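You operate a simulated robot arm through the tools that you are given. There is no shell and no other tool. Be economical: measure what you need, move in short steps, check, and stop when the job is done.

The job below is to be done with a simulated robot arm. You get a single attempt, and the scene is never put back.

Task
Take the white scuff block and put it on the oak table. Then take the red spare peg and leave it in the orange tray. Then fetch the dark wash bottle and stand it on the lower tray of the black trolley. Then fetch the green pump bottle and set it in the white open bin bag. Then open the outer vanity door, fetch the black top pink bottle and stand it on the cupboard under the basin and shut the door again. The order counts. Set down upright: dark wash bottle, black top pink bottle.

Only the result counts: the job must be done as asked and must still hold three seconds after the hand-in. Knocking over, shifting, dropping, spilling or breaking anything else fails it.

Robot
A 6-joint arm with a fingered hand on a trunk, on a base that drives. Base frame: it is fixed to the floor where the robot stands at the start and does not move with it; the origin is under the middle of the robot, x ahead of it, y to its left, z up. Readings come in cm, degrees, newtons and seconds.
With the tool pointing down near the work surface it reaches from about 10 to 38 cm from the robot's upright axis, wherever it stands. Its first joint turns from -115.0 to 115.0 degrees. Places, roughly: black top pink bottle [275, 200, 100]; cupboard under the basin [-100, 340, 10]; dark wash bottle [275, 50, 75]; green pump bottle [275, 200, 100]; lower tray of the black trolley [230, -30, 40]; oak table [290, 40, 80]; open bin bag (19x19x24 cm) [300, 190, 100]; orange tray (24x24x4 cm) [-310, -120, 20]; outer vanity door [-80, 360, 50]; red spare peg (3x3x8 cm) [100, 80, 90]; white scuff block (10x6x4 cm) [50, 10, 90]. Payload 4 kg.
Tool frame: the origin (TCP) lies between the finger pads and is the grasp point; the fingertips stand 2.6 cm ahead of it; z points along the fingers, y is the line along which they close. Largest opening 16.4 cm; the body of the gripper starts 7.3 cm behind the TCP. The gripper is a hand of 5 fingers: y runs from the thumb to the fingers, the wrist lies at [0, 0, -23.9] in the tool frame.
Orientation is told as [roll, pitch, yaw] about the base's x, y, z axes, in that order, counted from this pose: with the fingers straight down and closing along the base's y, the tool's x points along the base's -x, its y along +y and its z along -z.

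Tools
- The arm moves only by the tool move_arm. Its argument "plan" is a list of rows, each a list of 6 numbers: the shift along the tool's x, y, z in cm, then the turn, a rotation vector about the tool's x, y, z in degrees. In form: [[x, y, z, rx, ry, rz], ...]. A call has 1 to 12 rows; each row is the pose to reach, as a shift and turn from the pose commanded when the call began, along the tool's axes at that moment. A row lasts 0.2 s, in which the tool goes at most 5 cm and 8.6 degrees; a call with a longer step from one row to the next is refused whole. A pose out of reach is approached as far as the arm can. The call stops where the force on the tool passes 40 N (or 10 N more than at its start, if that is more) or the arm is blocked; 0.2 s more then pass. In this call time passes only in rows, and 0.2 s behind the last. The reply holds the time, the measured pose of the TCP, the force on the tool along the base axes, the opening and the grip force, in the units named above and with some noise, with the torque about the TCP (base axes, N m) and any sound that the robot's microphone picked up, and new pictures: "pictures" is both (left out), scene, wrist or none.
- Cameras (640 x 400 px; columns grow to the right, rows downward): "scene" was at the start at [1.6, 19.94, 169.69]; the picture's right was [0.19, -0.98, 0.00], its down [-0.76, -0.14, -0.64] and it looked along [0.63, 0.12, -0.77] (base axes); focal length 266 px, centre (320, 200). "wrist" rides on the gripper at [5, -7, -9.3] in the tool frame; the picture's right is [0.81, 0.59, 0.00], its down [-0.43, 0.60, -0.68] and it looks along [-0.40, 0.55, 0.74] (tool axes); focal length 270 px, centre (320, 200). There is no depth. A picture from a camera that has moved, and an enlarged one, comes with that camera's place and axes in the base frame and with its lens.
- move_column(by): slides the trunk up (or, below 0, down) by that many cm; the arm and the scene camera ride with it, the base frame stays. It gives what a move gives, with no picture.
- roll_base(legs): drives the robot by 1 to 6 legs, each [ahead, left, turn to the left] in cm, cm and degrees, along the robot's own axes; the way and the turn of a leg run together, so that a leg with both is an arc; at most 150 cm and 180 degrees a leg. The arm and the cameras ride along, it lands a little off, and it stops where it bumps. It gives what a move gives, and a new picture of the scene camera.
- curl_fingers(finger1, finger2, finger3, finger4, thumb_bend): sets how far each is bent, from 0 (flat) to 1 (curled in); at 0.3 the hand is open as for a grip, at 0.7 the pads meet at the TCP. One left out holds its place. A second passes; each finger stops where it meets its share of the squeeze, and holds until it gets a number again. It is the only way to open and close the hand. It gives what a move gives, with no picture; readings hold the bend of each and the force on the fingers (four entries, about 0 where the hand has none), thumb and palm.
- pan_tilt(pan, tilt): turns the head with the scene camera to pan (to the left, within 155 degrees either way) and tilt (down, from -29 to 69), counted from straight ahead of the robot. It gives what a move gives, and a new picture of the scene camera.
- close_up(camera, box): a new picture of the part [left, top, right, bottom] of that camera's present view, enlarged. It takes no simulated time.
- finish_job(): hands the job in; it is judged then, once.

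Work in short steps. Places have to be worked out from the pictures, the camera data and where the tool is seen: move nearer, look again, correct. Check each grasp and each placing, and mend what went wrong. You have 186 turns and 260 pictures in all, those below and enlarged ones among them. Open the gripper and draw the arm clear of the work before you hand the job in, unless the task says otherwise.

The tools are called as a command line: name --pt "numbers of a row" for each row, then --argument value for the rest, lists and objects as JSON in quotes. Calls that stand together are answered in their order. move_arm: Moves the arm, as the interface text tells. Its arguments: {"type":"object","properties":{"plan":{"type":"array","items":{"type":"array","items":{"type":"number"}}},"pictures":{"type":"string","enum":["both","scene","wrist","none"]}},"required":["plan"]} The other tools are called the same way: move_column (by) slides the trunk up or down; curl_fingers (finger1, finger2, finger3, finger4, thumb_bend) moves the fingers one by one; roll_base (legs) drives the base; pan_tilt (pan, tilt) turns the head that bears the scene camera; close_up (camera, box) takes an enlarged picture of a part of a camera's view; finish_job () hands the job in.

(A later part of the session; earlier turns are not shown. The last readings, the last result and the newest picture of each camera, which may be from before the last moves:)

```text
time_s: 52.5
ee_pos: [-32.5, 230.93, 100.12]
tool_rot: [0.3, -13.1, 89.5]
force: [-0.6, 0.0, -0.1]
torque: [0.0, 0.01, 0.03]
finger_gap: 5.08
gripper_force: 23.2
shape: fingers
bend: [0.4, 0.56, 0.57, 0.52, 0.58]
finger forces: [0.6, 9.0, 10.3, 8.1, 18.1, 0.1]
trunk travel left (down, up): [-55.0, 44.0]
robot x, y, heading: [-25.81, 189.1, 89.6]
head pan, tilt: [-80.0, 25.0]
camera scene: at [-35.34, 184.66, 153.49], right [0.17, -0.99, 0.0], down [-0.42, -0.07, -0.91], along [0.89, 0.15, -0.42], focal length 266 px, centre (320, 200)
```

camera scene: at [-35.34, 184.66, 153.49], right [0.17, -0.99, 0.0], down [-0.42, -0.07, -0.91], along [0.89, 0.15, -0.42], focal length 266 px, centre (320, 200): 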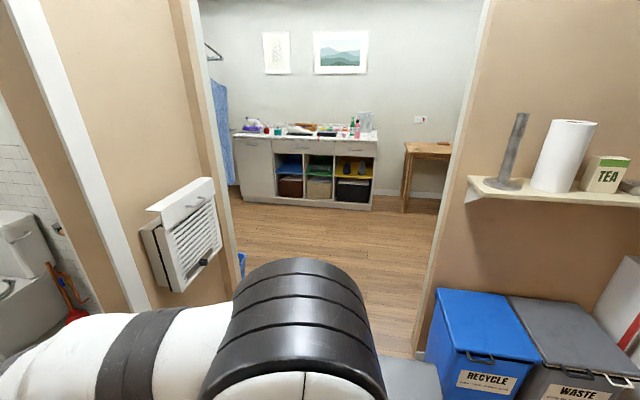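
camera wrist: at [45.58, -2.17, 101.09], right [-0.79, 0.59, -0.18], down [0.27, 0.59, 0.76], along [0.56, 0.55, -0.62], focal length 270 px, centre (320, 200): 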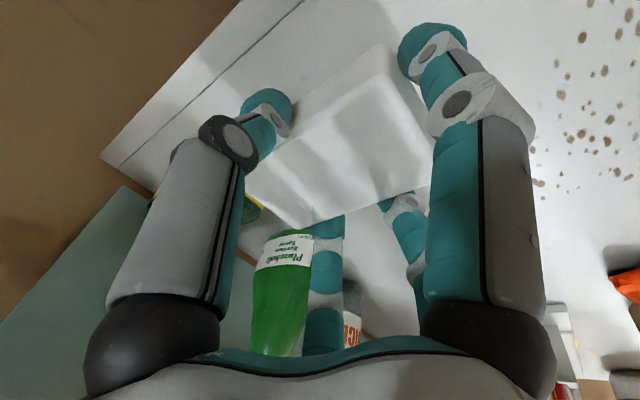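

I see the opening (y≈145–261) to the next room, with the counter and the oak table beyond. I'll centre on it, turn right and drive through.

roll_base --legs '[[22, 0, 0], [0, 0, -90], [145, 0, 0]]'

pan_tilt --pan -40 --tilt 25

```text
time_s: 64.9
ee_pos: [161.27, 207.81, 100.09]
tool_rot: [0.2, -13.2, -3.7]
force: [0.0, 0.3, 0.2]
torque: [0.0, -0.02, -0.01]
finger_gap: 5.06
gripper_force: 22.9
shape: fingers
bend: [0.4, 0.56, 0.57, 0.52, 0.58]
finger forces: [0.4, 8.8, 10.2, 7.9, 18.1, 0.0]
trunk travel left (down, up): [-55.0, 44.0]
robot x, y, heading: [119.13, 203.2, -3.4]
head pan, tilt: [-80.0, 25.0]
camera scene: at [115.32, 213.05, 153.49], right [-0.99, -0.12, 0.0], down [-0.05, 0.42, -0.91], along [0.1, -0.9, -0.42], focal length 266 px, centre (320, 200)
```

scene: 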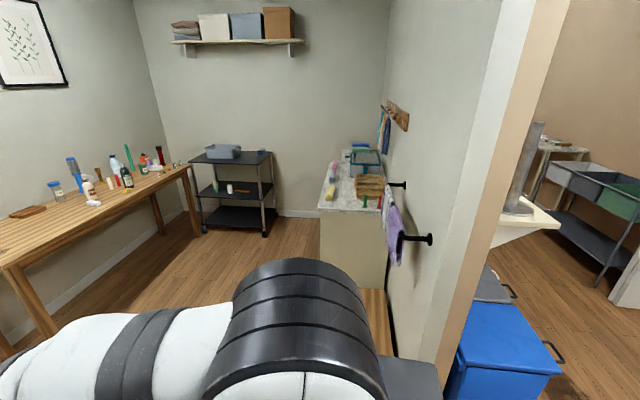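

```text
time_s: 66.0
ee_pos: [161.22, 207.89, 100.13]
tool_rot: [0.2, -13.1, -3.5]
force: [0.2, -0.1, -0.3]
torque: [-0.02, -0.01, 0.04]
finger_gap: 5.04
gripper_force: 22.4
shape: fingers
bend: [0.4, 0.56, 0.57, 0.52, 0.58]
finger forces: [0.6, 8.9, 10.1, 8.0, 18.1, 0.0]
trunk travel left (down, up): [-55.0, 44.0]
robot x, y, heading: [119.17, 203.86, -3.5]
head pan, tilt: [-40.0, 25.0]
camera scene: at [120.93, 215.87, 153.49], right [-0.69, -0.73, 0.0], down [-0.31, 0.29, -0.91], along [0.66, -0.62, -0.42], focal length 266 px, centre (320, 200)
```

scene: 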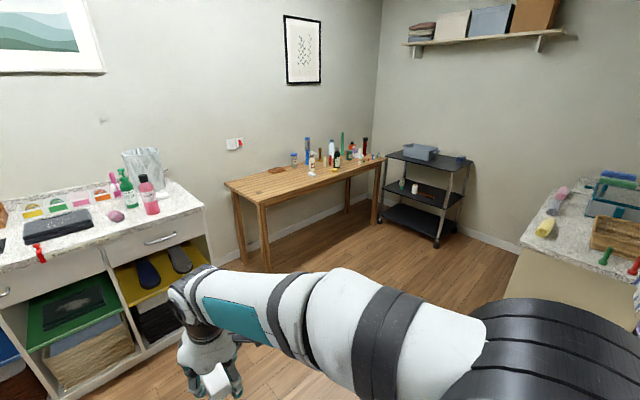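

Oak table spans roughly x 263–315, y −15–137; its near part (y≈90–130) is clear. I'll drive there sideways-diagonally, facing it.

roll_base --legs '[[0, 0, 3.5], [92, -90, 0]]'

pan_tilt --pan 0 --tilt 45

```text
time_s: 72.8
ee_pos: [251.63, 120.28, 100.09]
tool_rot: [0.2, -13.1, 0.4]
force: [0.7, 0.1, -0.1]
torque: [0.03, -0.02, 0.02]
finger_gap: 5.01
gripper_force: 22.5
shape: fingers
bend: [0.4, 0.56, 0.57, 0.52, 0.58]
finger forces: [0.5, 8.9, 10.1, 8.0, 18.0, 0.0]
trunk travel left (down, up): [-55.0, 44.0]
robot x, y, heading: [209.75, 113.28, 0.5]
head pan, tilt: [-40.0, 25.0]
camera scene: at [210.86, 125.54, 153.49], right [-0.63, -0.77, 0.0], down [-0.33, 0.27, -0.91], along [0.7, -0.57, -0.42], focal length 266 px, centre (320, 200)
```

scene: 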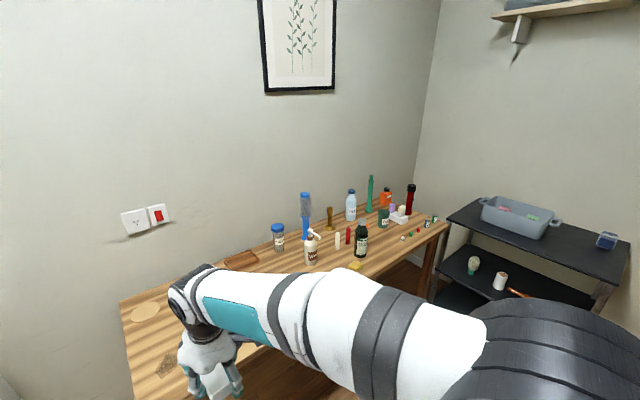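

```text
time_s: 73.9
ee_pos: [251.68, 120.32, 100.02]
tool_rot: [0.2, -13.2, 0.4]
force: [-0.5, 1.3, 0.1]
torque: [0.02, -0.01, -0.01]
finger_gap: 5.01
gripper_force: 22.7
shape: fingers
bend: [0.4, 0.56, 0.57, 0.52, 0.58]
finger forces: [0.5, 8.9, 10.1, 8.0, 18.2, 0.0]
trunk travel left (down, up): [-55.0, 44.0]
robot x, y, heading: [209.83, 112.71, 0.4]
head pan, tilt: [0.0, 45.0]
camera scene: at [211.86, 131.47, 150.43], right [0.01, -1.0, 0.0], down [-0.71, -0.01, -0.71], along [0.71, 0.01, -0.71], focal length 266 px, centre (320, 200)
```

scene: 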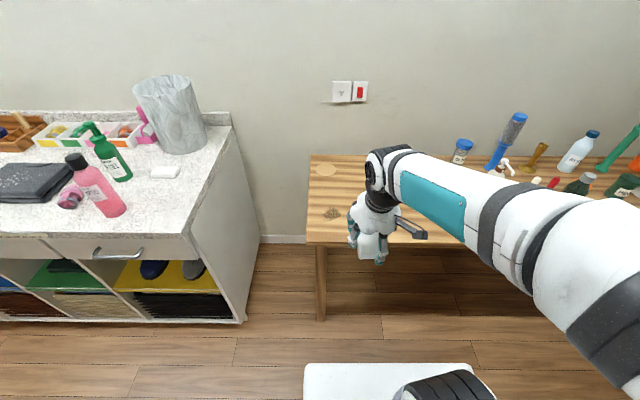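

Table front edge is at x≈263. I'll roll ahead 15 and a bit right, then extend the arm over the clear area.

roll_base --legs '[[15, -6, 0]]'

move_arm --pt "-4.5 0 1 0 0 0" --pt "-9 0 2 0 0 0" --pt "-11.5 0 4 0 0 0" --pt "-10.8 0 7 0 0 0"

```text
time_s: 75.3
ee_pos: [267.11, 114.56, 100.09]
tool_rot: [0.2, -13.2, 0.6]
force: [0.2, 0.4, -0.3]
torque: [0.01, -0.03, 0.01]
finger_gap: 5.05
gripper_force: 23.0
shape: fingers
bend: [0.4, 0.56, 0.57, 0.52, 0.58]
finger forces: [0.5, 8.9, 10.0, 8.0, 18.0, 0.0]
trunk travel left (down, up): [-55.0, 44.0]
robot x, y, heading: [225.27, 107.27, 0.8]
head pan, tilt: [0.0, 45.0]
camera scene: at [227.37, 125.6, 150.43], right [0.01, -1.0, 0.0], down [-0.71, -0.01, -0.71], along [0.71, 0.01, -0.71], focal length 266 px, centre (320, 200)
```

scene: 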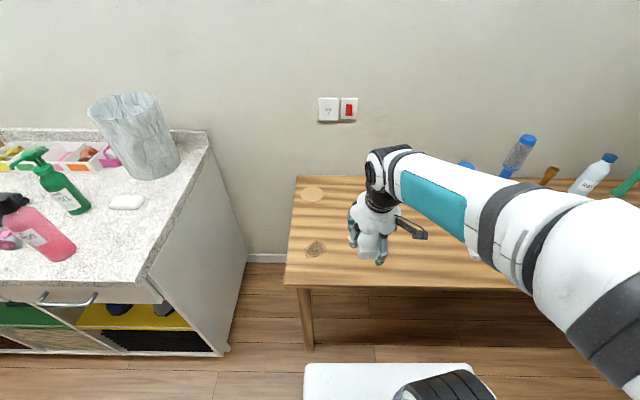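

```text
time_s: 76.3
ee_pos: [279.57, 114.73, 95.8]
tool_rot: [0.3, -13.1, 0.6]
force: [-0.2, -0.4, 0.2]
torque: [0.02, -0.01, 0.02]
finger_gap: 5.04
gripper_force: 22.2
shape: fingers
bend: [0.4, 0.56, 0.57, 0.52, 0.58]
finger forces: [0.5, 8.9, 10.1, 8.1, 18.0, 0.1]
trunk travel left (down, up): [-55.0, 44.0]
robot x, y, heading: [225.22, 107.59, 0.9]
head pan, tilt: [0.0, 45.0]
camera scene: at [227.34, 125.63, 150.43], right [0.01, -1.0, 0.0], down [-0.71, -0.01, -0.71], along [0.71, 0.01, -0.71], focal length 266 px, centre (320, 200)
camera wrist: at [272.49, 107.64, 103.65], right [-0.79, 0.58, -0.18], down [0.26, 0.6, 0.76], along [0.55, 0.56, -0.62], focal length 270 px, centre (320, 200)
```

scene: 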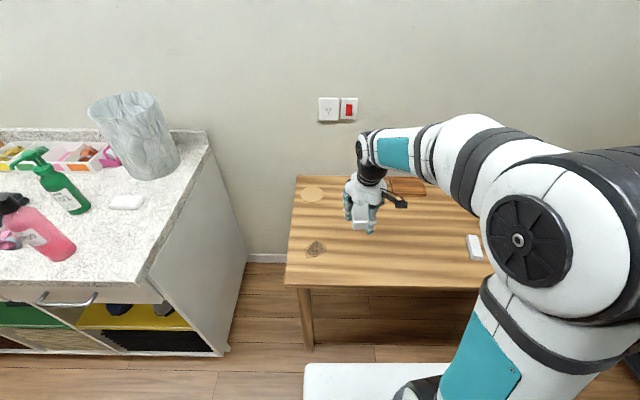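
wrist: 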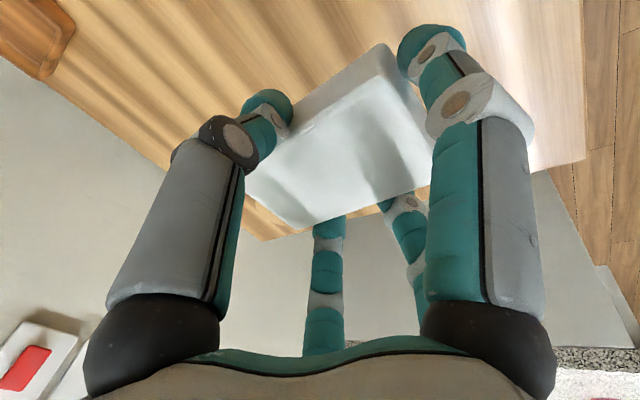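

Clear wood below. I'll lower the block toward the table.

move_arm --pt "1.0 0 4.5 0 0 0" --pt "2.0 0 9 0 0 0" --pt "2.5 0 11 0 0 0" --pt "2.7 0 12 0 0 0" --pt "2.95 0 13 0 0 0"

```text
time_s: 77.5
ee_pos: [279.44, 114.68, 82.7]
tool_rot: [0.3, -13.4, 0.5]
force: [-1.6, 0.0, 25.0]
torque: [-0.48, 1.68, -0.02]
finger_gap: 5.05
gripper_force: 35.9
shape: fingers
bend: [0.39, 0.56, 0.57, 0.53, 0.58]
finger forces: [25.9, 8.9, 10.0, 8.1, 18.1, 0.0]
trunk travel left (down, up): [-55.0, 44.0]
robot x, y, heading: [225.61, 106.84, 0.9]
head pan, tilt: [0.0, 45.0]
camera scene: at [227.08, 125.6, 150.5], right [0.01, -1.0, 0.0], down [-0.71, -0.01, -0.71], along [0.71, 0.01, -0.71], focal length 266 px, centre (320, 200)
camera wrist: at [272.33, 107.54, 90.51], right [-0.79, 0.58, -0.18], down [0.26, 0.59, 0.76], along [0.55, 0.56, -0.62], focal length 270 px, centre (320, 200)
```

scene: 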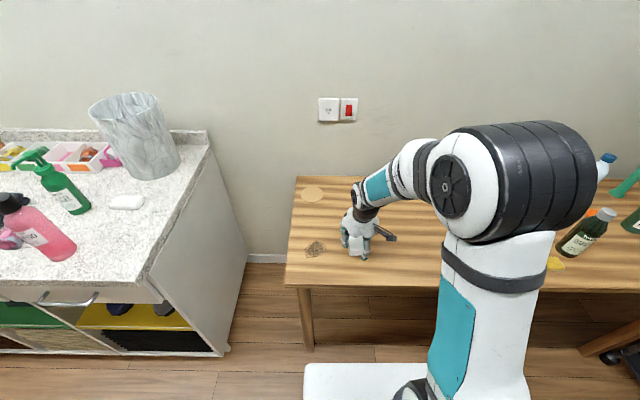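
wrist: 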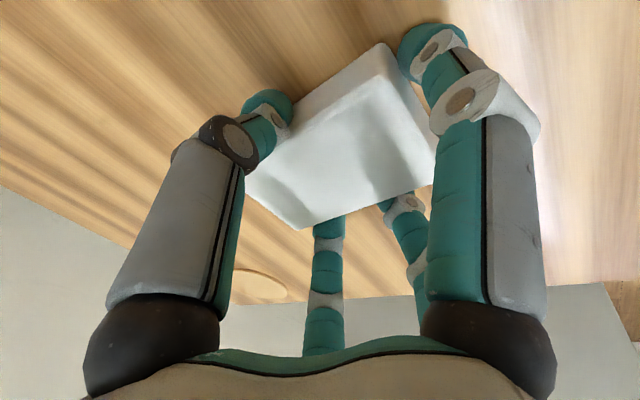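

Finger 1 touches the table first. I'll flatten it out and lower a little further until the block itself lands.

curl_fingers --finger1 0.0

move_arm --pt "0.1 0 0.6 0 0 0" --pt "0.25 0 1.2 0 0 0" --pt "0.4 0 1.8 0 0 0" --pt "0.6 0 2.5 0 0 0" --pictures "wrist"

```text
time_s: 78.5
ee_pos: [279.31, 114.61, 82.46]
tool_rot: [0.2, -13.1, 0.6]
force: [0.7, -1.0, 2.4]
torque: [0.04, 0.13, -0.03]
finger_gap: 9.95
gripper_force: 23.0
shape: fingers
bend: [0.01, 0.56, 0.57, 0.53, 0.59]
finger forces: [0.0, 9.3, 10.3, 8.3, 18.2, 0.1]
trunk travel left (down, up): [-55.0, 44.0]
robot x, y, heading: [225.5, 107.12, 0.8]
head pan, tilt: [0.0, 45.0]
```

```text
time_s: 79.1
ee_pos: [279.72, 114.64, 82.08]
tool_rot: [0.3, -13.9, 0.5]
force: [-7.8, -3.3, 22.5]
torque: [-0.09, 0.23, -0.16]
finger_gap: 9.91
gripper_force: 25.8
shape: fingers
bend: [0.01, 0.56, 0.57, 0.53, 0.58]
finger forces: [0.1, 13.1, 10.1, 7.5, 21.0, 0.1]
trunk travel left (down, up): [-55.0, 44.0]
robot x, y, heading: [225.27, 107.56, 0.6]
head pan, tilt: [0.0, 45.0]
stopped in row 2: the force on the tool passed its limit (the readings are from after the stop); the commanded pose is now the measured one
camera wrist: at [272.48, 107.57, 89.72], right [-0.79, 0.58, -0.19], down [0.25, 0.59, 0.76], along [0.56, 0.56, -0.62], focal length 270 px, centre (320, 200)
```

wrist: 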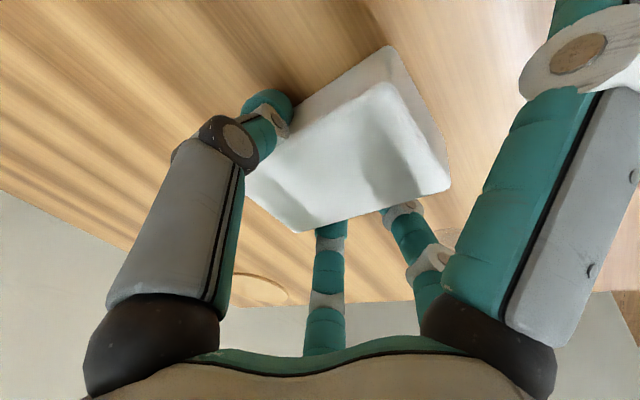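

The block is down on the table. I'll release the digits to just open and draw up.

curl_fingers --finger2 0.46 --finger3 0.46 --finger4 0.4 --thumb_bend 0.46

move_arm --pt "-0.5 0 -2 0 0 0" --pt "-1.3 0 -6 0 0 0" --pt "-1.5 0 -10 0 0 0" --pt "-1 0 -14 0 0 0"

```text
time_s: 80.1
ee_pos: [279.74, 114.74, 81.68]
tool_rot: [0.3, -13.7, 0.7]
force: [0.8, -2.3, 14.5]
torque: [0.33, 0.17, 0.03]
finger_gap: 10.1
gripper_force: 6.7
shape: fingers
bend: [0.01, 0.51, 0.46, 0.4, 0.46]
finger forces: [0.1, 13.7, 0.0, 0.0, 0.0, 0.0]
trunk travel left (down, up): [-55.0, 44.0]
robot x, y, heading: [225.24, 107.08, 1.0]
head pan, tilt: [0.0, 45.0]
```

```text
time_s: 81.1
ee_pos: [277.26, 114.65, 95.5]
tool_rot: [0.2, -13.5, 0.6]
force: [-0.4, -0.6, 0.4]
torque: [0.0, 0.01, -0.02]
finger_gap: 10.14
gripper_force: 0.0
shape: fingers
bend: [0.01, 0.46, 0.46, 0.4, 0.46]
finger forces: [0.0, 0.0, 0.0, 0.0, 0.0, 0.0]
trunk travel left (down, up): [-55.0, 44.0]
robot x, y, heading: [225.28, 106.9, 0.8]
head pan, tilt: [0.0, 45.0]
camera scene: at [227.24, 125.61, 150.43], right [0.01, -1.0, 0.0], down [-0.71, -0.01, -0.71], along [0.71, 0.01, -0.71], focal length 266 px, centre (320, 200)
camera wrist: at [270.15, 107.55, 103.36], right [-0.79, 0.58, -0.19], down [0.26, 0.59, 0.76], along [0.55, 0.56, -0.62], focal length 270 px, centre (320, 200)
```

scene: 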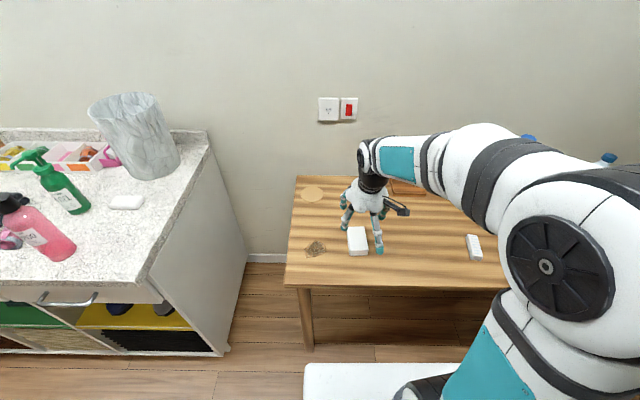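
wrist: 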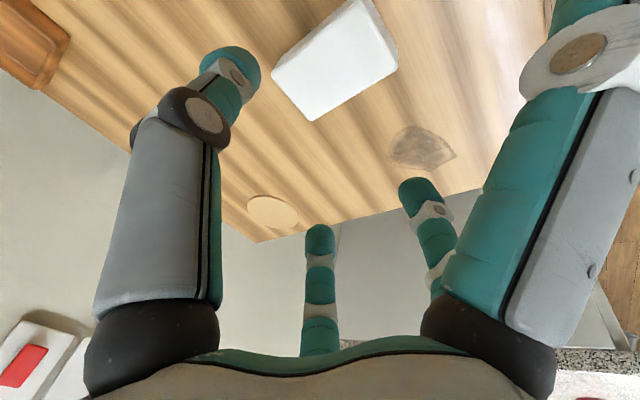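

The block rests on the table. Now for the red peg on the side counter near x≈100: I'll pull the arm in, back off and turn around.

move_arm --pt "4 0 -2 0 0 0" --pt "8 0 -3 0 0 0" --pt "10 0 -5 0 0 0" --pictures "none"

roll_base --legs '[[-48, 0, 0], [0, 0, 179]]'

pan_tilt --pan 10 --tilt 40

```text
time_s: 81.9
ee_pos: [266.29, 114.68, 98.08]
tool_rot: [0.1, -13.4, 0.5]
force: [0.4, -0.8, -0.5]
torque: [0.02, 0.01, 0.0]
finger_gap: 10.13
gripper_force: 0.0
shape: fingers
bend: [0.01, 0.46, 0.46, 0.4, 0.46]
finger forces: [0.0, 0.0, 0.0, 0.0, 0.0, 0.0]
trunk travel left (down, up): [-55.0, 44.0]
robot x, y, heading: [225.4, 106.89, 0.9]
head pan, tilt: [0.0, 45.0]
```

```text
time_s: 92.2
ee_pos: [135.31, 99.01, 98.08]
tool_rot: [0.3, -13.5, -179.5]
force: [0.4, 0.7, 0.2]
torque: [-0.02, 0.01, 0.01]
finger_gap: 10.1
gripper_force: 0.1
shape: fingers
bend: [0.01, 0.46, 0.46, 0.4, 0.46]
finger forces: [0.0, 0.0, 0.1, 0.0, 0.0, 0.0]
trunk travel left (down, up): [-55.0, 44.0]
robot x, y, heading: [176.27, 106.69, -179.2]
head pan, tilt: [0.0, 45.0]
camera scene: at [174.61, 87.89, 150.43], right [-0.01, 1.0, 0.0], down [0.71, 0.01, -0.71], along [-0.71, -0.01, -0.71], focal length 266 px, centre (320, 200)
```

scene: 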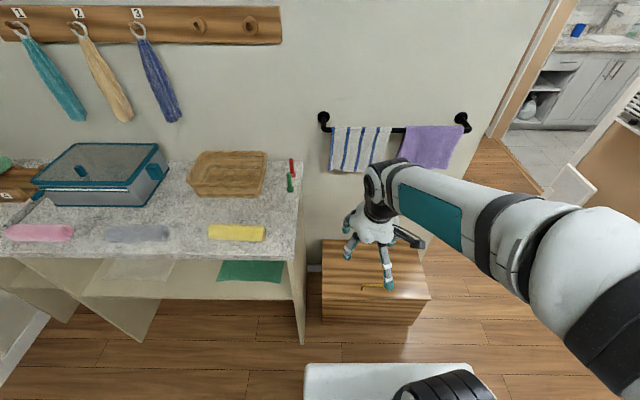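

```text
time_s: 92.9
ee_pos: [135.34, 99.02, 98.03]
tool_rot: [0.4, -13.5, -179.4]
force: [-0.2, 0.1, 0.8]
torque: [0.02, 0.0, 0.0]
finger_gap: 10.13
gripper_force: 0.0
shape: fingers
bend: [0.01, 0.46, 0.46, 0.4, 0.46]
finger forces: [0.1, 0.0, 0.0, 0.0, 0.1, 0.1]
trunk travel left (down, up): [-55.0, 44.0]
robot x, y, heading: [176.72, 106.54, -179.4]
head pan, tilt: [10.0, 40.0]
camera scene: at [174.39, 86.42, 151.15], right [-0.19, 0.98, 0.0], down [0.63, 0.12, -0.77], along [-0.75, -0.14, -0.64], focal length 266 px, centre (320, 200)
```

scene: 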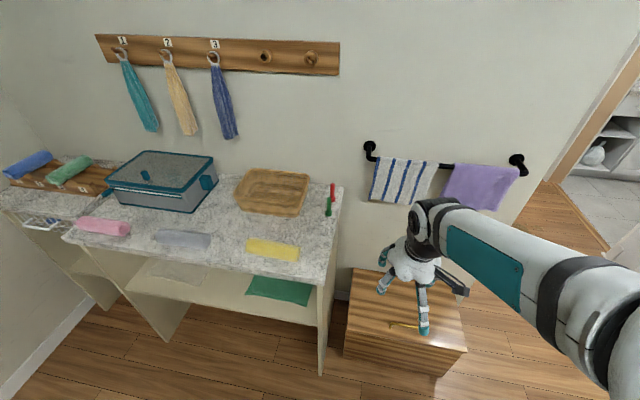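

The red peg stands at the right end of the marble counter beside a green one. I'll enlarge it.

close_up --camera "scene" --box '[280, 160, 376, 220]'

```text
6.67 times, centred on (328, 190) of scene
camera zoom: at [174.39, 86.42, 151.15], right [-0.19, 0.98, 0.0], down [0.63, 0.12, -0.77], along [-0.75, -0.14, -0.64], focal length 1771 px, centre (267, 267)
```

zoom: 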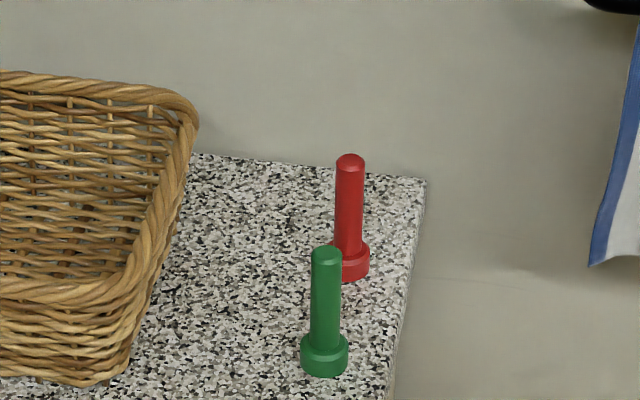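

The red peg base is at about (95, 77, 85), with a green peg ~9 cm in front of it; the counter is deep (front edge x≈133). I'll sidestep to line up, raise the hand and test how far the arm reaches ahead.

roll_base --legs '[[5, 23, -0.6]]'

move_column --by 14

move_arm --pt "-5 0 0 0 0 0" --pt "-10 0 0 0 0 0" --pt "-15 0 0 0 0 0" --pt "-19 0 0 0 0 0" --pt "-23 0 0 0 0 0" --pt "-27 0 0 0 0 0"

```text
time_s: 94.6
ee_pos: [130.42, 76.98, 98.0]
tool_rot: [0.2, -13.4, -180.0]
force: [0.1, 1.1, -0.4]
torque: [0.01, -0.01, -0.03]
finger_gap: 10.14
gripper_force: 0.0
shape: fingers
bend: [0.01, 0.46, 0.46, 0.4, 0.46]
finger forces: [0.1, 0.1, 0.0, 0.0, 0.0, 0.0]
trunk travel left (down, up): [-55.0, 44.0]
robot x, y, heading: [171.51, 84.26, -179.8]
head pan, tilt: [10.0, 40.0]
camera scene: at [169.36, 64.02, 151.15], right [-0.18, 0.98, 0.0], down [0.63, 0.11, -0.77], along [-0.75, -0.14, -0.64], focal length 266 px, centre (320, 200)
```

scene: 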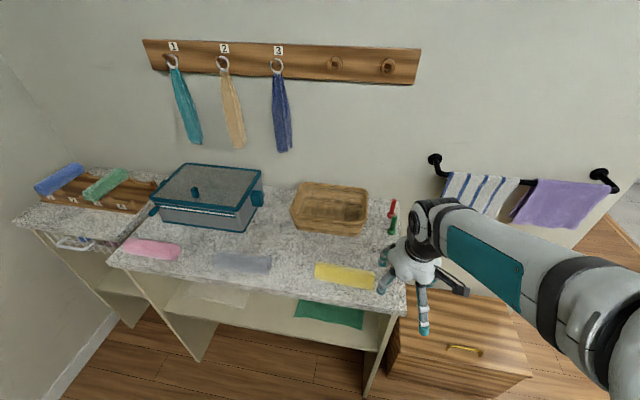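

```text
time_s: 96.3
ee_pos: [130.55, 77.0, 112.04]
tool_rot: [0.3, -13.5, -180.0]
force: [0.0, -0.6, 0.1]
torque: [0.02, 0.01, 0.03]
finger_gap: 10.13
gripper_force: 0.0
shape: fingers
bend: [0.01, 0.46, 0.46, 0.4, 0.46]
finger forces: [0.0, 0.0, 0.0, 0.0, 0.0, 0.0]
trunk travel left (down, up): [-69.0, 30.0]
robot x, y, heading: [171.71, 84.71, -179.6]
head pan, tilt: [10.0, 40.0]
```

```text
time_s: 97.7
ee_pos: [104.13, 77.0, 118.28]
tool_rot: [0.3, -13.5, 180.0]
force: [0.3, 0.4, 0.1]
torque: [-0.02, -0.01, 0.04]
finger_gap: 10.11
gripper_force: 0.1
shape: fingers
bend: [0.01, 0.46, 0.46, 0.4, 0.46]
finger forces: [0.0, 0.0, 0.0, 0.0, 0.1, 0.0]
trunk travel left (down, up): [-69.0, 30.0]
robot x, y, heading: [171.65, 84.2, -179.9]
head pan, tilt: [10.0, 40.0]
camera scene: at [169.21, 64.07, 165.15], right [-0.18, 0.98, 0.0], down [0.63, 0.11, -0.77], along [-0.75, -0.14, -0.64], focal length 266 px, centre (320, 200)
camera wrist: at [111.09, 83.88, 126.13], right [0.79, -0.59, -0.19], down [-0.26, -0.59, 0.76], along [-0.56, -0.55, -0.62], focal length 270 px, centre (320, 200)
```

scene: 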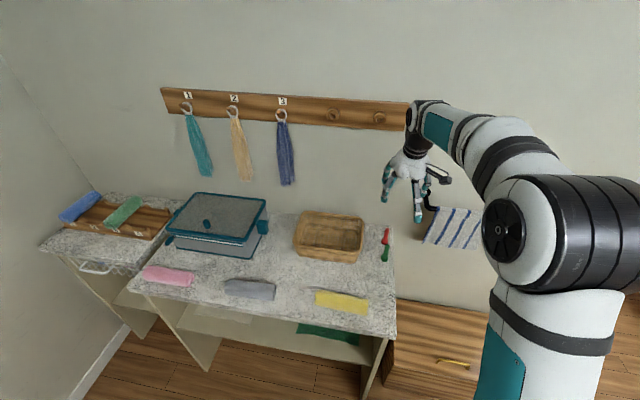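
wrist: 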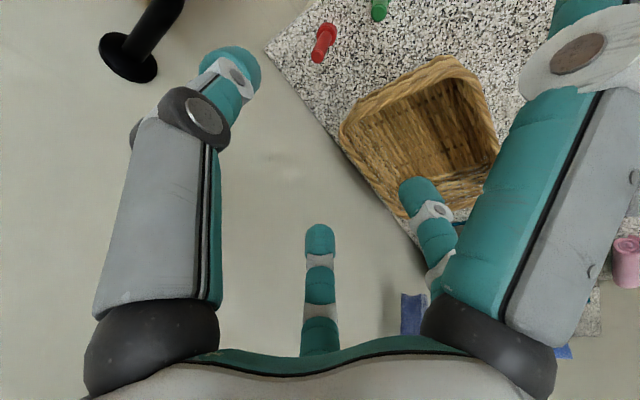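

The arm reaches well. I'll enlarge the pegs in both cameras to triangulate them.

close_up --camera "wrist" --box '[250, 0, 410, 100]'

close_up --camera "scene" --box '[340, 210, 436, 270]'

```text
4.00 times, centred on (330, 50) of wrist
camera zoom: at [111.09, 83.88, 126.13], right [0.79, -0.59, -0.19], down [-0.26, -0.59, 0.76], along [-0.56, -0.55, -0.62], focal length 1081 px, centre (280, 800)
```

zoom: 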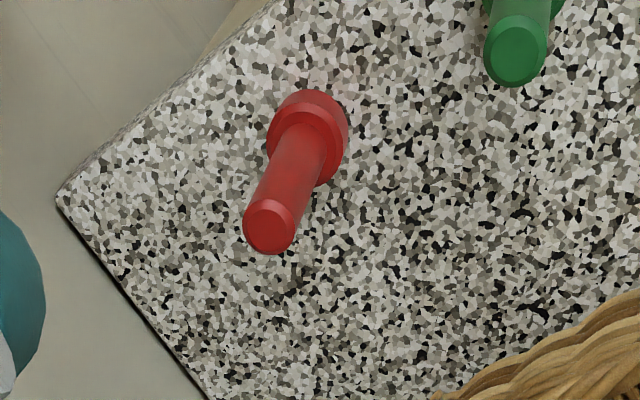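

```text
6.67 times, centred on (388, 240) of scene
camera zoom: at [169.21, 64.07, 165.15], right [-0.18, 0.98, 0.0], down [0.63, 0.11, -0.77], along [-0.75, -0.14, -0.64], focal length 1771 px, centre (-133, -67)
```

zoom: 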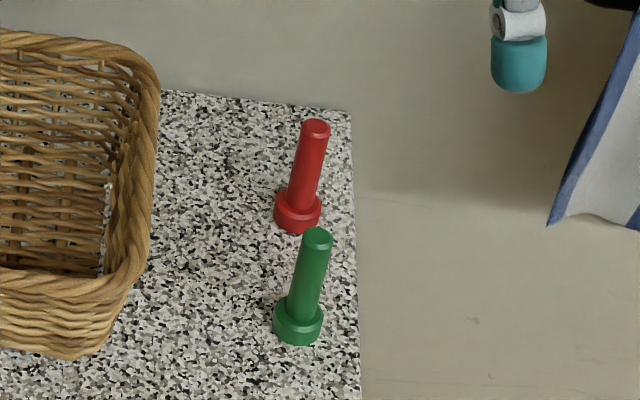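

Peg at about (96.6, 76.2), top z≈92. I'll set all digits to a small ring, align above it and come down to z≈99.

curl_fingers --finger1 0.48 --finger2 0.48 --finger3 0.48 --finger4 0.48 --thumb_bend 0.48

move_arm --pt "-4 0.4 1 0 0 0" --pt "-7.3 0.8 1.75 0 0 0" --pt "-6.2 0.8 6.6 0 0 0" --pt "-5.1 0.8 11.4 0 0 0" --pt "-4 0.8 16.2 0 0 0" --pt "-2.9 0.8 20 0 0 0"

close_up --camera "scene" --box '[340, 190, 468, 270]'

```text
time_s: 98.7
ee_pos: [104.33, 76.76, 118.41]
tool_rot: [0.3, -13.5, -180.0]
force: [-0.2, 0.5, 0.6]
torque: [0.02, -0.01, 0.0]
finger_gap: 4.77
gripper_force: 0.1
shape: fingers
bend: [0.48, 0.48, 0.48, 0.48, 0.48]
finger forces: [0.0, 0.0, 0.0, 0.1, 0.0, 0.0]
trunk travel left (down, up): [-69.0, 30.0]
robot x, y, heading: [171.75, 83.94, -179.7]
head pan, tilt: [10.0, 40.0]
```

```text
time_s: 100.1
ee_pos: [96.6, 76.39, 99.16]
tool_rot: [0.2, -13.5, -180.0]
force: [0.6, 0.8, 0.6]
torque: [-0.01, -0.01, -0.01]
finger_gap: 4.77
gripper_force: 0.0
shape: fingers
bend: [0.48, 0.48, 0.48, 0.48, 0.48]
finger forces: [0.0, 0.1, 0.1, 0.1, 0.0, 0.0]
trunk travel left (down, up): [-69.0, 30.0]
robot x, y, heading: [171.39, 83.99, -180.1]
head pan, tilt: [10.0, 40.0]
camera scene: at [169.29, 64.06, 165.16], right [-0.18, 0.98, 0.0], down [0.63, 0.11, -0.77], along [-0.75, -0.14, -0.64], focal length 266 px, centre (320, 200)
camera wrist: at [103.6, 83.29, 107.0], right [0.79, -0.59, -0.19], down [-0.26, -0.59, 0.76], along [-0.56, -0.55, -0.62], focal length 270 px, centre (320, 200)
```

scene: 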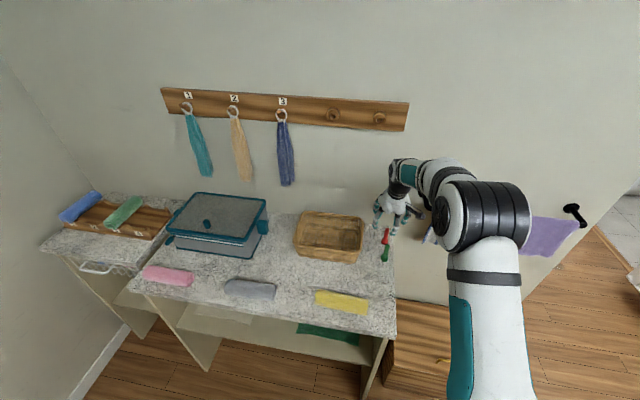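
wrist: 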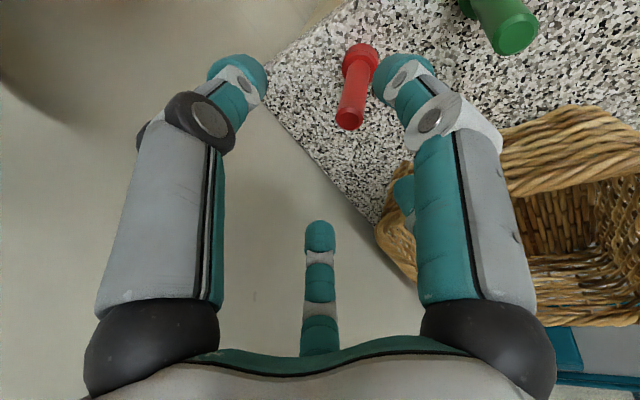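

```text
5.00 times, centred on (404, 230) of scene
camera zoom: at [169.29, 64.06, 165.16], right [-0.18, 0.98, 0.0], down [0.63, 0.11, -0.77], along [-0.75, -0.14, -0.64], focal length 1328 px, centre (-100, 50)
```

zoom: 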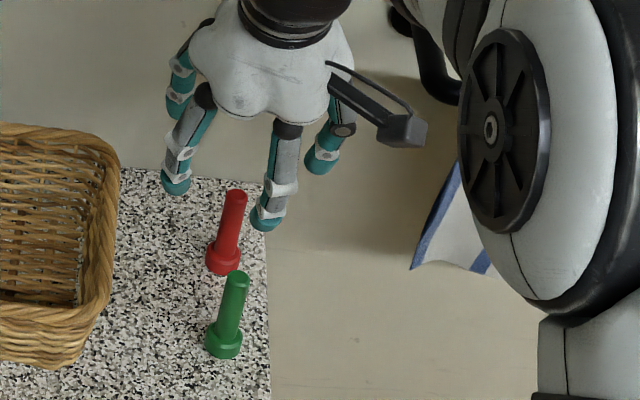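

The peg top lies at about (97, 76), inside the ring. I'll descend straight to z≈91.

move_arm --pt "0.6 0.3 3.9 0 0 0" --pt "1.6 0.3 6.2 0 0 0" --pt "2.1 0.3 7.8 0 0 0"

close_up --camera "scene" --box '[340, 190, 468, 270]'

```text
time_s: 100.9
ee_pos: [96.84, 75.87, 91.43]
tool_rot: [0.3, -13.5, 180.1]
force: [-0.2, 0.0, 0.7]
torque: [0.03, -0.01, 0.0]
finger_gap: 4.74
gripper_force: 0.0
shape: fingers
bend: [0.48, 0.48, 0.48, 0.48, 0.48]
finger forces: [0.0, 0.0, 0.1, 0.0, 0.1, 0.0]
trunk travel left (down, up): [-69.0, 30.0]
robot x, y, heading: [171.61, 84.12, -179.7]
head pan, tilt: [10.0, 40.0]
camera scene: at [169.34, 64.07, 165.16], right [-0.18, 0.98, 0.0], down [0.63, 0.11, -0.77], along [-0.75, -0.14, -0.64], focal length 266 px, centre (320, 200)
camera wrist: at [103.84, 82.72, 99.2], right [0.79, -0.59, -0.19], down [-0.26, -0.59, 0.76], along [-0.56, -0.55, -0.62], focal length 270 px, centre (320, 200)
```

scene: 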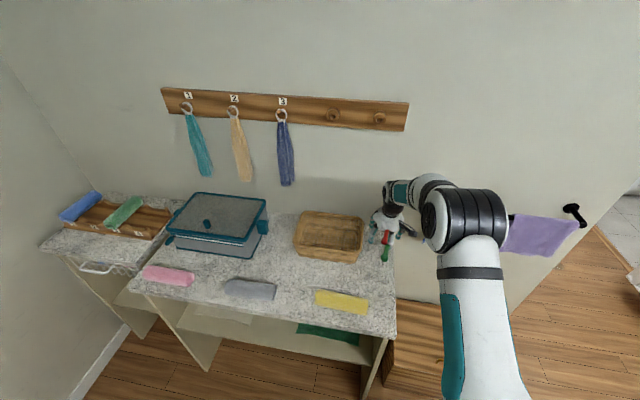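
wrist: 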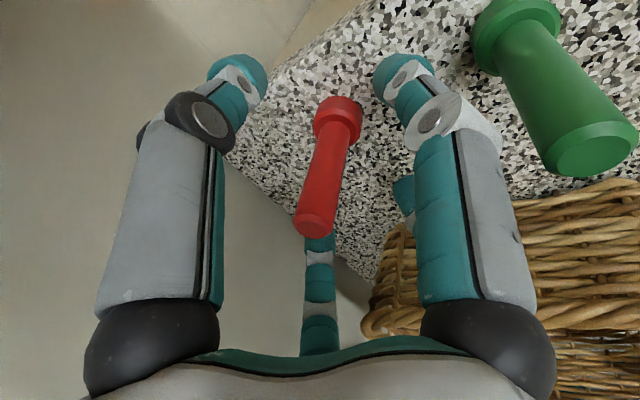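

```text
5.00 times, centred on (404, 230) of scene
camera zoom: at [169.34, 64.07, 165.16], right [-0.18, 0.98, 0.0], down [0.63, 0.11, -0.77], along [-0.75, -0.14, -0.64], focal length 1328 px, centre (-100, 50)
```

zoom: 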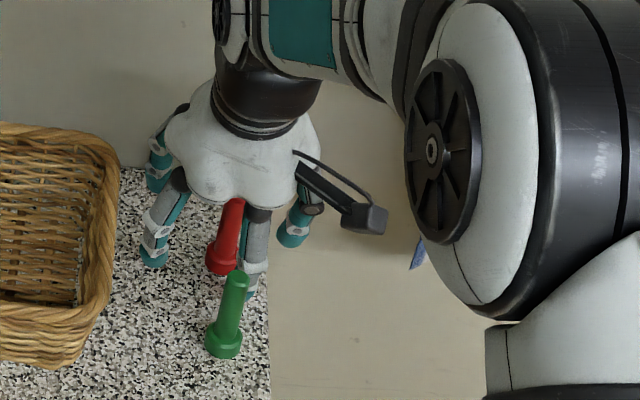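

The peg is centred within the digits. I'll close them on the shaft.

curl_fingers --finger1 0.6 --finger2 0.6 --finger3 0.6 --finger4 0.6 --thumb_bend 0.6

curl_fingers --finger1 0.75 --finger2 0.75 --finger3 0.75 --finger4 0.75 --thumb_bend 0.75

close_up --camera "wrist" --box '[120, 0, 520, 250]'

```text
time_s: 101.9
ee_pos: [96.94, 75.87, 91.49]
tool_rot: [0.3, -13.5, -180.0]
force: [0.2, -1.3, -0.5]
torque: [0.0, -0.03, 0.02]
finger_gap: 1.8
gripper_force: 0.0
shape: fingers
bend: [0.6, 0.6, 0.6, 0.6, 0.6]
finger forces: [0.1, 0.0, 0.0, 0.1, 0.1, 0.0]
trunk travel left (down, up): [-69.0, 30.0]
robot x, y, heading: [171.25, 84.1, -179.8]
head pan, tilt: [10.0, 40.0]
```

```text
time_s: 102.9
ee_pos: [96.78, 75.73, 91.46]
tool_rot: [0.3, -13.5, -180.0]
force: [-0.9, 0.0, 0.0]
torque: [0.01, -0.01, 0.0]
finger_gap: 0.01
gripper_force: 23.0
shape: fingers
bend: [0.66, 0.65, 0.65, 0.66, 0.68]
finger forces: [7.3, 9.1, 9.4, 8.2, 11.6, 0.0]
trunk travel left (down, up): [-69.0, 30.0]
robot x, y, heading: [171.73, 84.3, -179.9]
head pan, tilt: [10.0, 40.0]
```

```text
1.60 times, centred on (320, 125) of wrist
camera zoom: at [103.85, 82.73, 99.23], right [0.79, -0.59, -0.19], down [-0.26, -0.59, 0.76], along [-0.56, -0.55, -0.62], focal length 432 px, centre (320, 320)
```

zoom: 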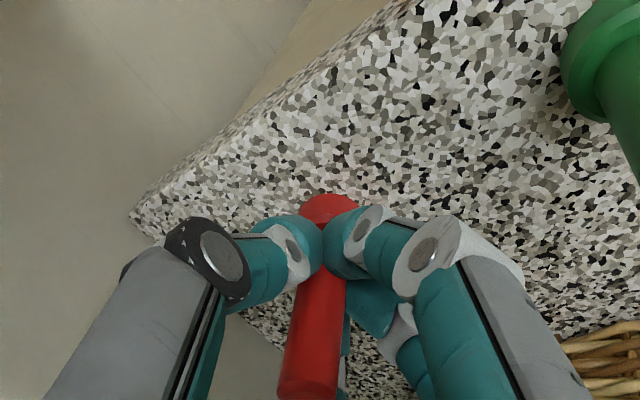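

The peg is held by all five digits. Lifting straight up, then back.

move_arm --pt "-0.9 0 -3.9 0 0 0" --pt "-2 0 -8.5 0 0 0" --pt "-3.2 0 -13.2 0 0 0" --pt "-3.5 0 -18 0 0 0" --pt "1 0 -19 0 0 0" --pt "5.8 0 -18 0 0 0" --pt "10.6 0 -17 0 0 0" --pt "15.4 0 -16 0 0 0" --pt "20 0 -15 0 0 0" --pt "24.5 0 -14 0 0 0" --pt "28 0 -13 0 0 0"

```text
time_s: 105.3
ee_pos: [127.51, 75.78, 97.53]
tool_rot: [0.4, -13.6, -180.0]
force: [-0.4, 0.6, 0.0]
torque: [-0.01, -0.02, -0.02]
finger_gap: 0.0
gripper_force: 22.8
shape: fingers
bend: [0.66, 0.65, 0.65, 0.66, 0.68]
finger forces: [7.3, 9.1, 9.4, 8.3, 11.3, 0.0]
trunk travel left (down, up): [-69.0, 30.0]
robot x, y, heading: [171.47, 84.49, -180.0]
head pan, tilt: [10.0, 40.0]
camera scene: at [169.41, 64.07, 165.16], right [-0.18, 0.98, 0.0], down [0.63, 0.11, -0.77], along [-0.75, -0.14, -0.64], focal length 266 px, centre (320, 200)
camera wrist: at [134.46, 82.79, 105.26], right [0.79, -0.59, -0.19], down [-0.26, -0.59, 0.76], along [-0.56, -0.55, -0.62], focal length 270 px, centre (320, 200)
```

scene: 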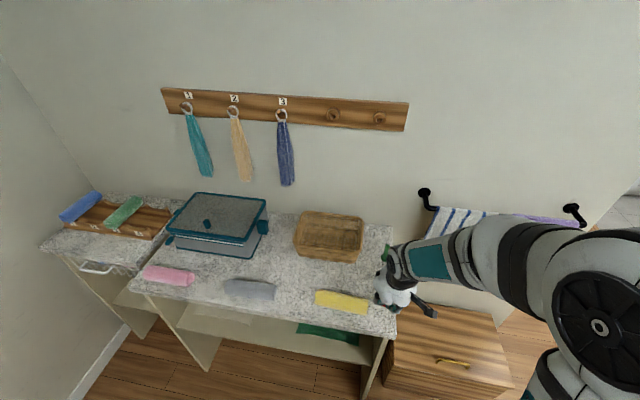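
wrist: 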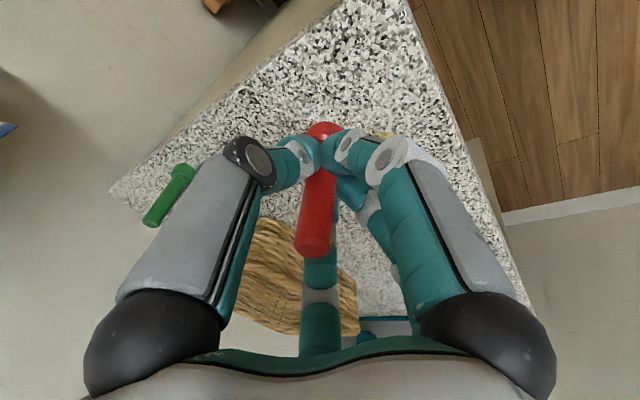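

Peg in hand. I'll drive back out through the opening into the corridor (keeping y≈193), then look at the laundry room side.

roll_base --legs '[[-6, 108, 0], [110, 0, 0], [90, 0, 0]]'

pan_tilt --pan 10 --tilt 25

```text
time_s: 109.5
ee_pos: [130.47, -6.0, 97.52]
tool_rot: [0.2, -13.6, -176.8]
force: [0.0, -0.4, 0.2]
torque: [0.0, 0.01, 0.01]
finger_gap: 0.0
gripper_force: 22.9
shape: fingers
bend: [0.66, 0.65, 0.65, 0.66, 0.68]
finger forces: [7.4, 9.1, 9.4, 8.3, 11.2, 0.1]
trunk travel left (down, up): [-69.0, 30.0]
robot x, y, heading: [174.15, 4.7, -176.6]
head pan, tilt: [10.0, 40.0]
stopped in leg 1: the robot was blocked; the commanded pose is now the measured one
camera scene: at [173.17, -15.46, 165.15], right [-0.23, 0.97, 0.0], down [0.62, 0.15, -0.77], along [-0.75, -0.18, -0.64], focal length 266 px, centre (320, 200)
```

scene: 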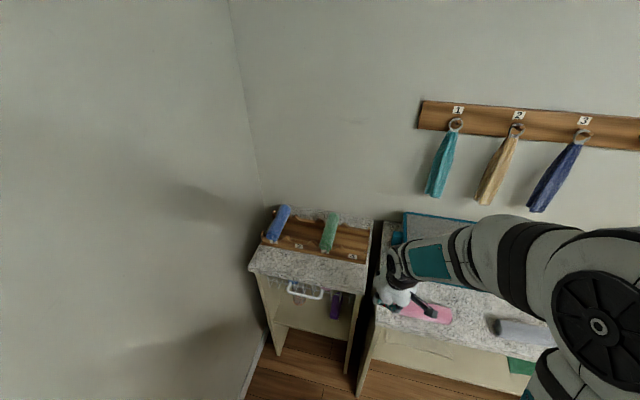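

```text
time_s: 110.2
ee_pos: [130.48, -6.03, 97.54]
tool_rot: [0.4, -13.4, -176.8]
force: [0.4, -0.4, -0.4]
torque: [0.01, 0.01, 0.0]
finger_gap: 0.0
gripper_force: 22.6
shape: fingers
bend: [0.66, 0.65, 0.65, 0.66, 0.68]
finger forces: [7.3, 9.1, 9.4, 8.3, 11.1, 0.1]
trunk travel left (down, up): [-69.0, 30.0]
robot x, y, heading: [174.56, 4.88, -176.7]
head pan, tilt: [10.0, 25.0]
camera scene: at [172.4, -15.59, 167.48], right [-0.23, 0.97, 0.0], down [0.41, 0.1, -0.91], along [-0.88, -0.21, -0.42], focal length 266 px, centre (320, 200)
```

scene: 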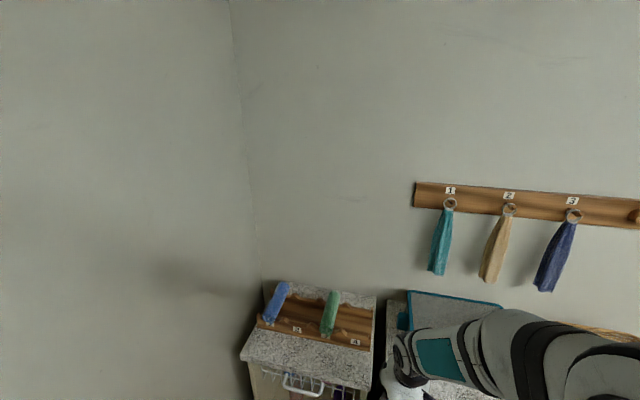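

I went the wrong way (left is −y here) and got blocked at y≈5. I'll look at what was touched, to the left and behind.

pan_tilt --pan 110 --tilt 45

pan_tilt --pan 150 --tilt 40

```text
time_s: 112.0
ee_pos: [130.51, -6.0, 97.45]
tool_rot: [0.3, -13.5, -176.8]
force: [0.4, 0.2, -0.9]
torque: [0.01, -0.03, -0.01]
finger_gap: 0.03
gripper_force: 22.2
shape: fingers
bend: [0.66, 0.65, 0.65, 0.66, 0.68]
finger forces: [7.4, 9.1, 9.4, 8.3, 11.2, 0.0]
trunk travel left (down, up): [-69.0, 30.0]
robot x, y, heading: [174.19, 4.82, -176.8]
head pan, tilt: [110.0, 45.0]
camera scene: at [184.59, -20.91, 164.43], right [-0.92, -0.4, 0.0], down [-0.28, 0.65, -0.71], along [0.28, -0.65, -0.71], focal length 266 px, centre (320, 200)
```

scene: 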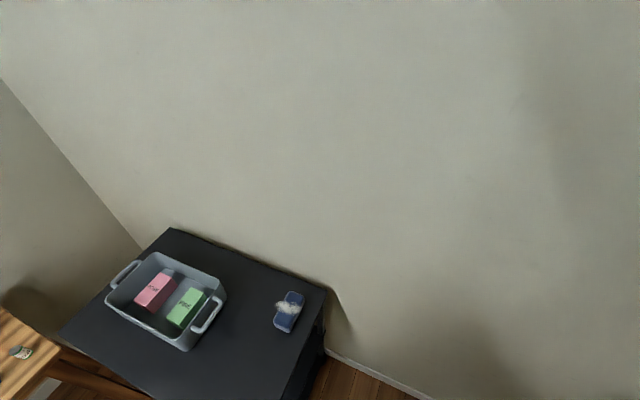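

```text
time_s: 113.1
ee_pos: [130.53, -6.05, 97.51]
tool_rot: [0.3, -13.4, -176.8]
force: [0.7, 0.2, 0.7]
torque: [-0.04, -0.02, 0.01]
finger_gap: 0.0
gripper_force: 22.9
shape: fingers
bend: [0.66, 0.65, 0.65, 0.66, 0.68]
finger forces: [7.3, 9.1, 9.3, 8.3, 11.1, 0.0]
trunk travel left (down, up): [-69.0, 30.0]
robot x, y, heading: [173.97, 4.88, -176.5]
head pan, tilt: [150.0, 40.0]
camera scene: at [188.96, -17.26, 165.15], right [-0.45, -0.89, 0.0], down [-0.57, 0.29, -0.77], along [0.68, -0.34, -0.64], focal length 266 px, centre (320, 200)
```

scene: 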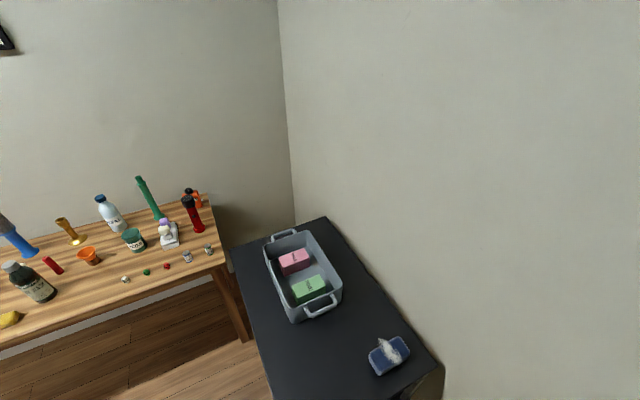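

The trolley (about x 198–262, y −58…−18) is right behind my left rear corner, so I touched it. I'll step away from it and compare its position with the earlier view.

roll_base --legs '[[0, -30, -3.4]]'

pan_tilt --pan 125 --tilt 50

```text
time_s: 115.1
ee_pos: [128.92, 26.89, 97.49]
tool_rot: [0.3, -13.4, -179.8]
force: [-0.5, 0.6, -0.3]
torque: [-0.02, 0.01, 0.02]
finger_gap: 0.0
gripper_force: 22.9
shape: fingers
bend: [0.66, 0.65, 0.65, 0.66, 0.68]
finger forces: [7.3, 9.1, 9.4, 8.4, 11.2, 0.0]
trunk travel left (down, up): [-69.0, 30.0]
robot x, y, heading: [173.22, 35.36, -179.5]
head pan, tilt: [150.0, 40.0]
camera scene: at [186.76, 12.54, 165.17], right [-0.49, -0.87, 0.0], down [-0.56, 0.32, -0.77], along [0.67, -0.38, -0.64], focal length 266 px, centre (320, 200)
```

scene: 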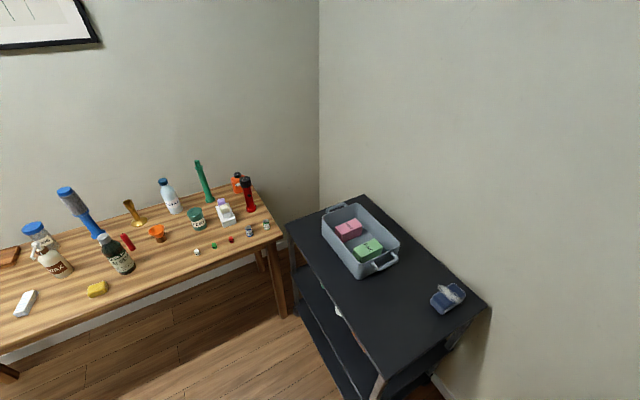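

```text
time_s: 116.0
ee_pos: [129.03, 26.8, 97.4]
tool_rot: [0.3, -13.5, -179.9]
force: [-0.6, -0.4, -0.2]
torque: [-0.02, -0.02, 0.0]
finger_gap: 0.0
gripper_force: 23.1
shape: fingers
bend: [0.66, 0.65, 0.65, 0.66, 0.68]
finger forces: [7.3, 9.1, 9.4, 8.3, 11.2, 0.0]
trunk travel left (down, up): [-69.0, 30.0]
robot x, y, heading: [173.12, 35.06, -179.6]
head pan, tilt: [125.0, 50.0]
camera scene: at [183.83, 10.36, 163.74], right [-0.81, -0.58, 0.0], down [-0.44, 0.62, -0.64], along [0.37, -0.52, -0.77], focal length 266 px, centre (320, 200)
```

scene: 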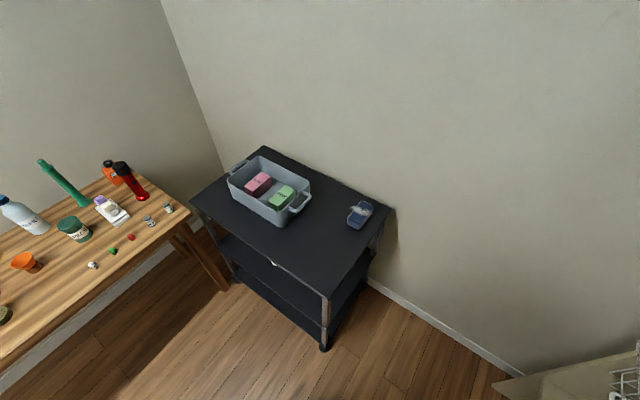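

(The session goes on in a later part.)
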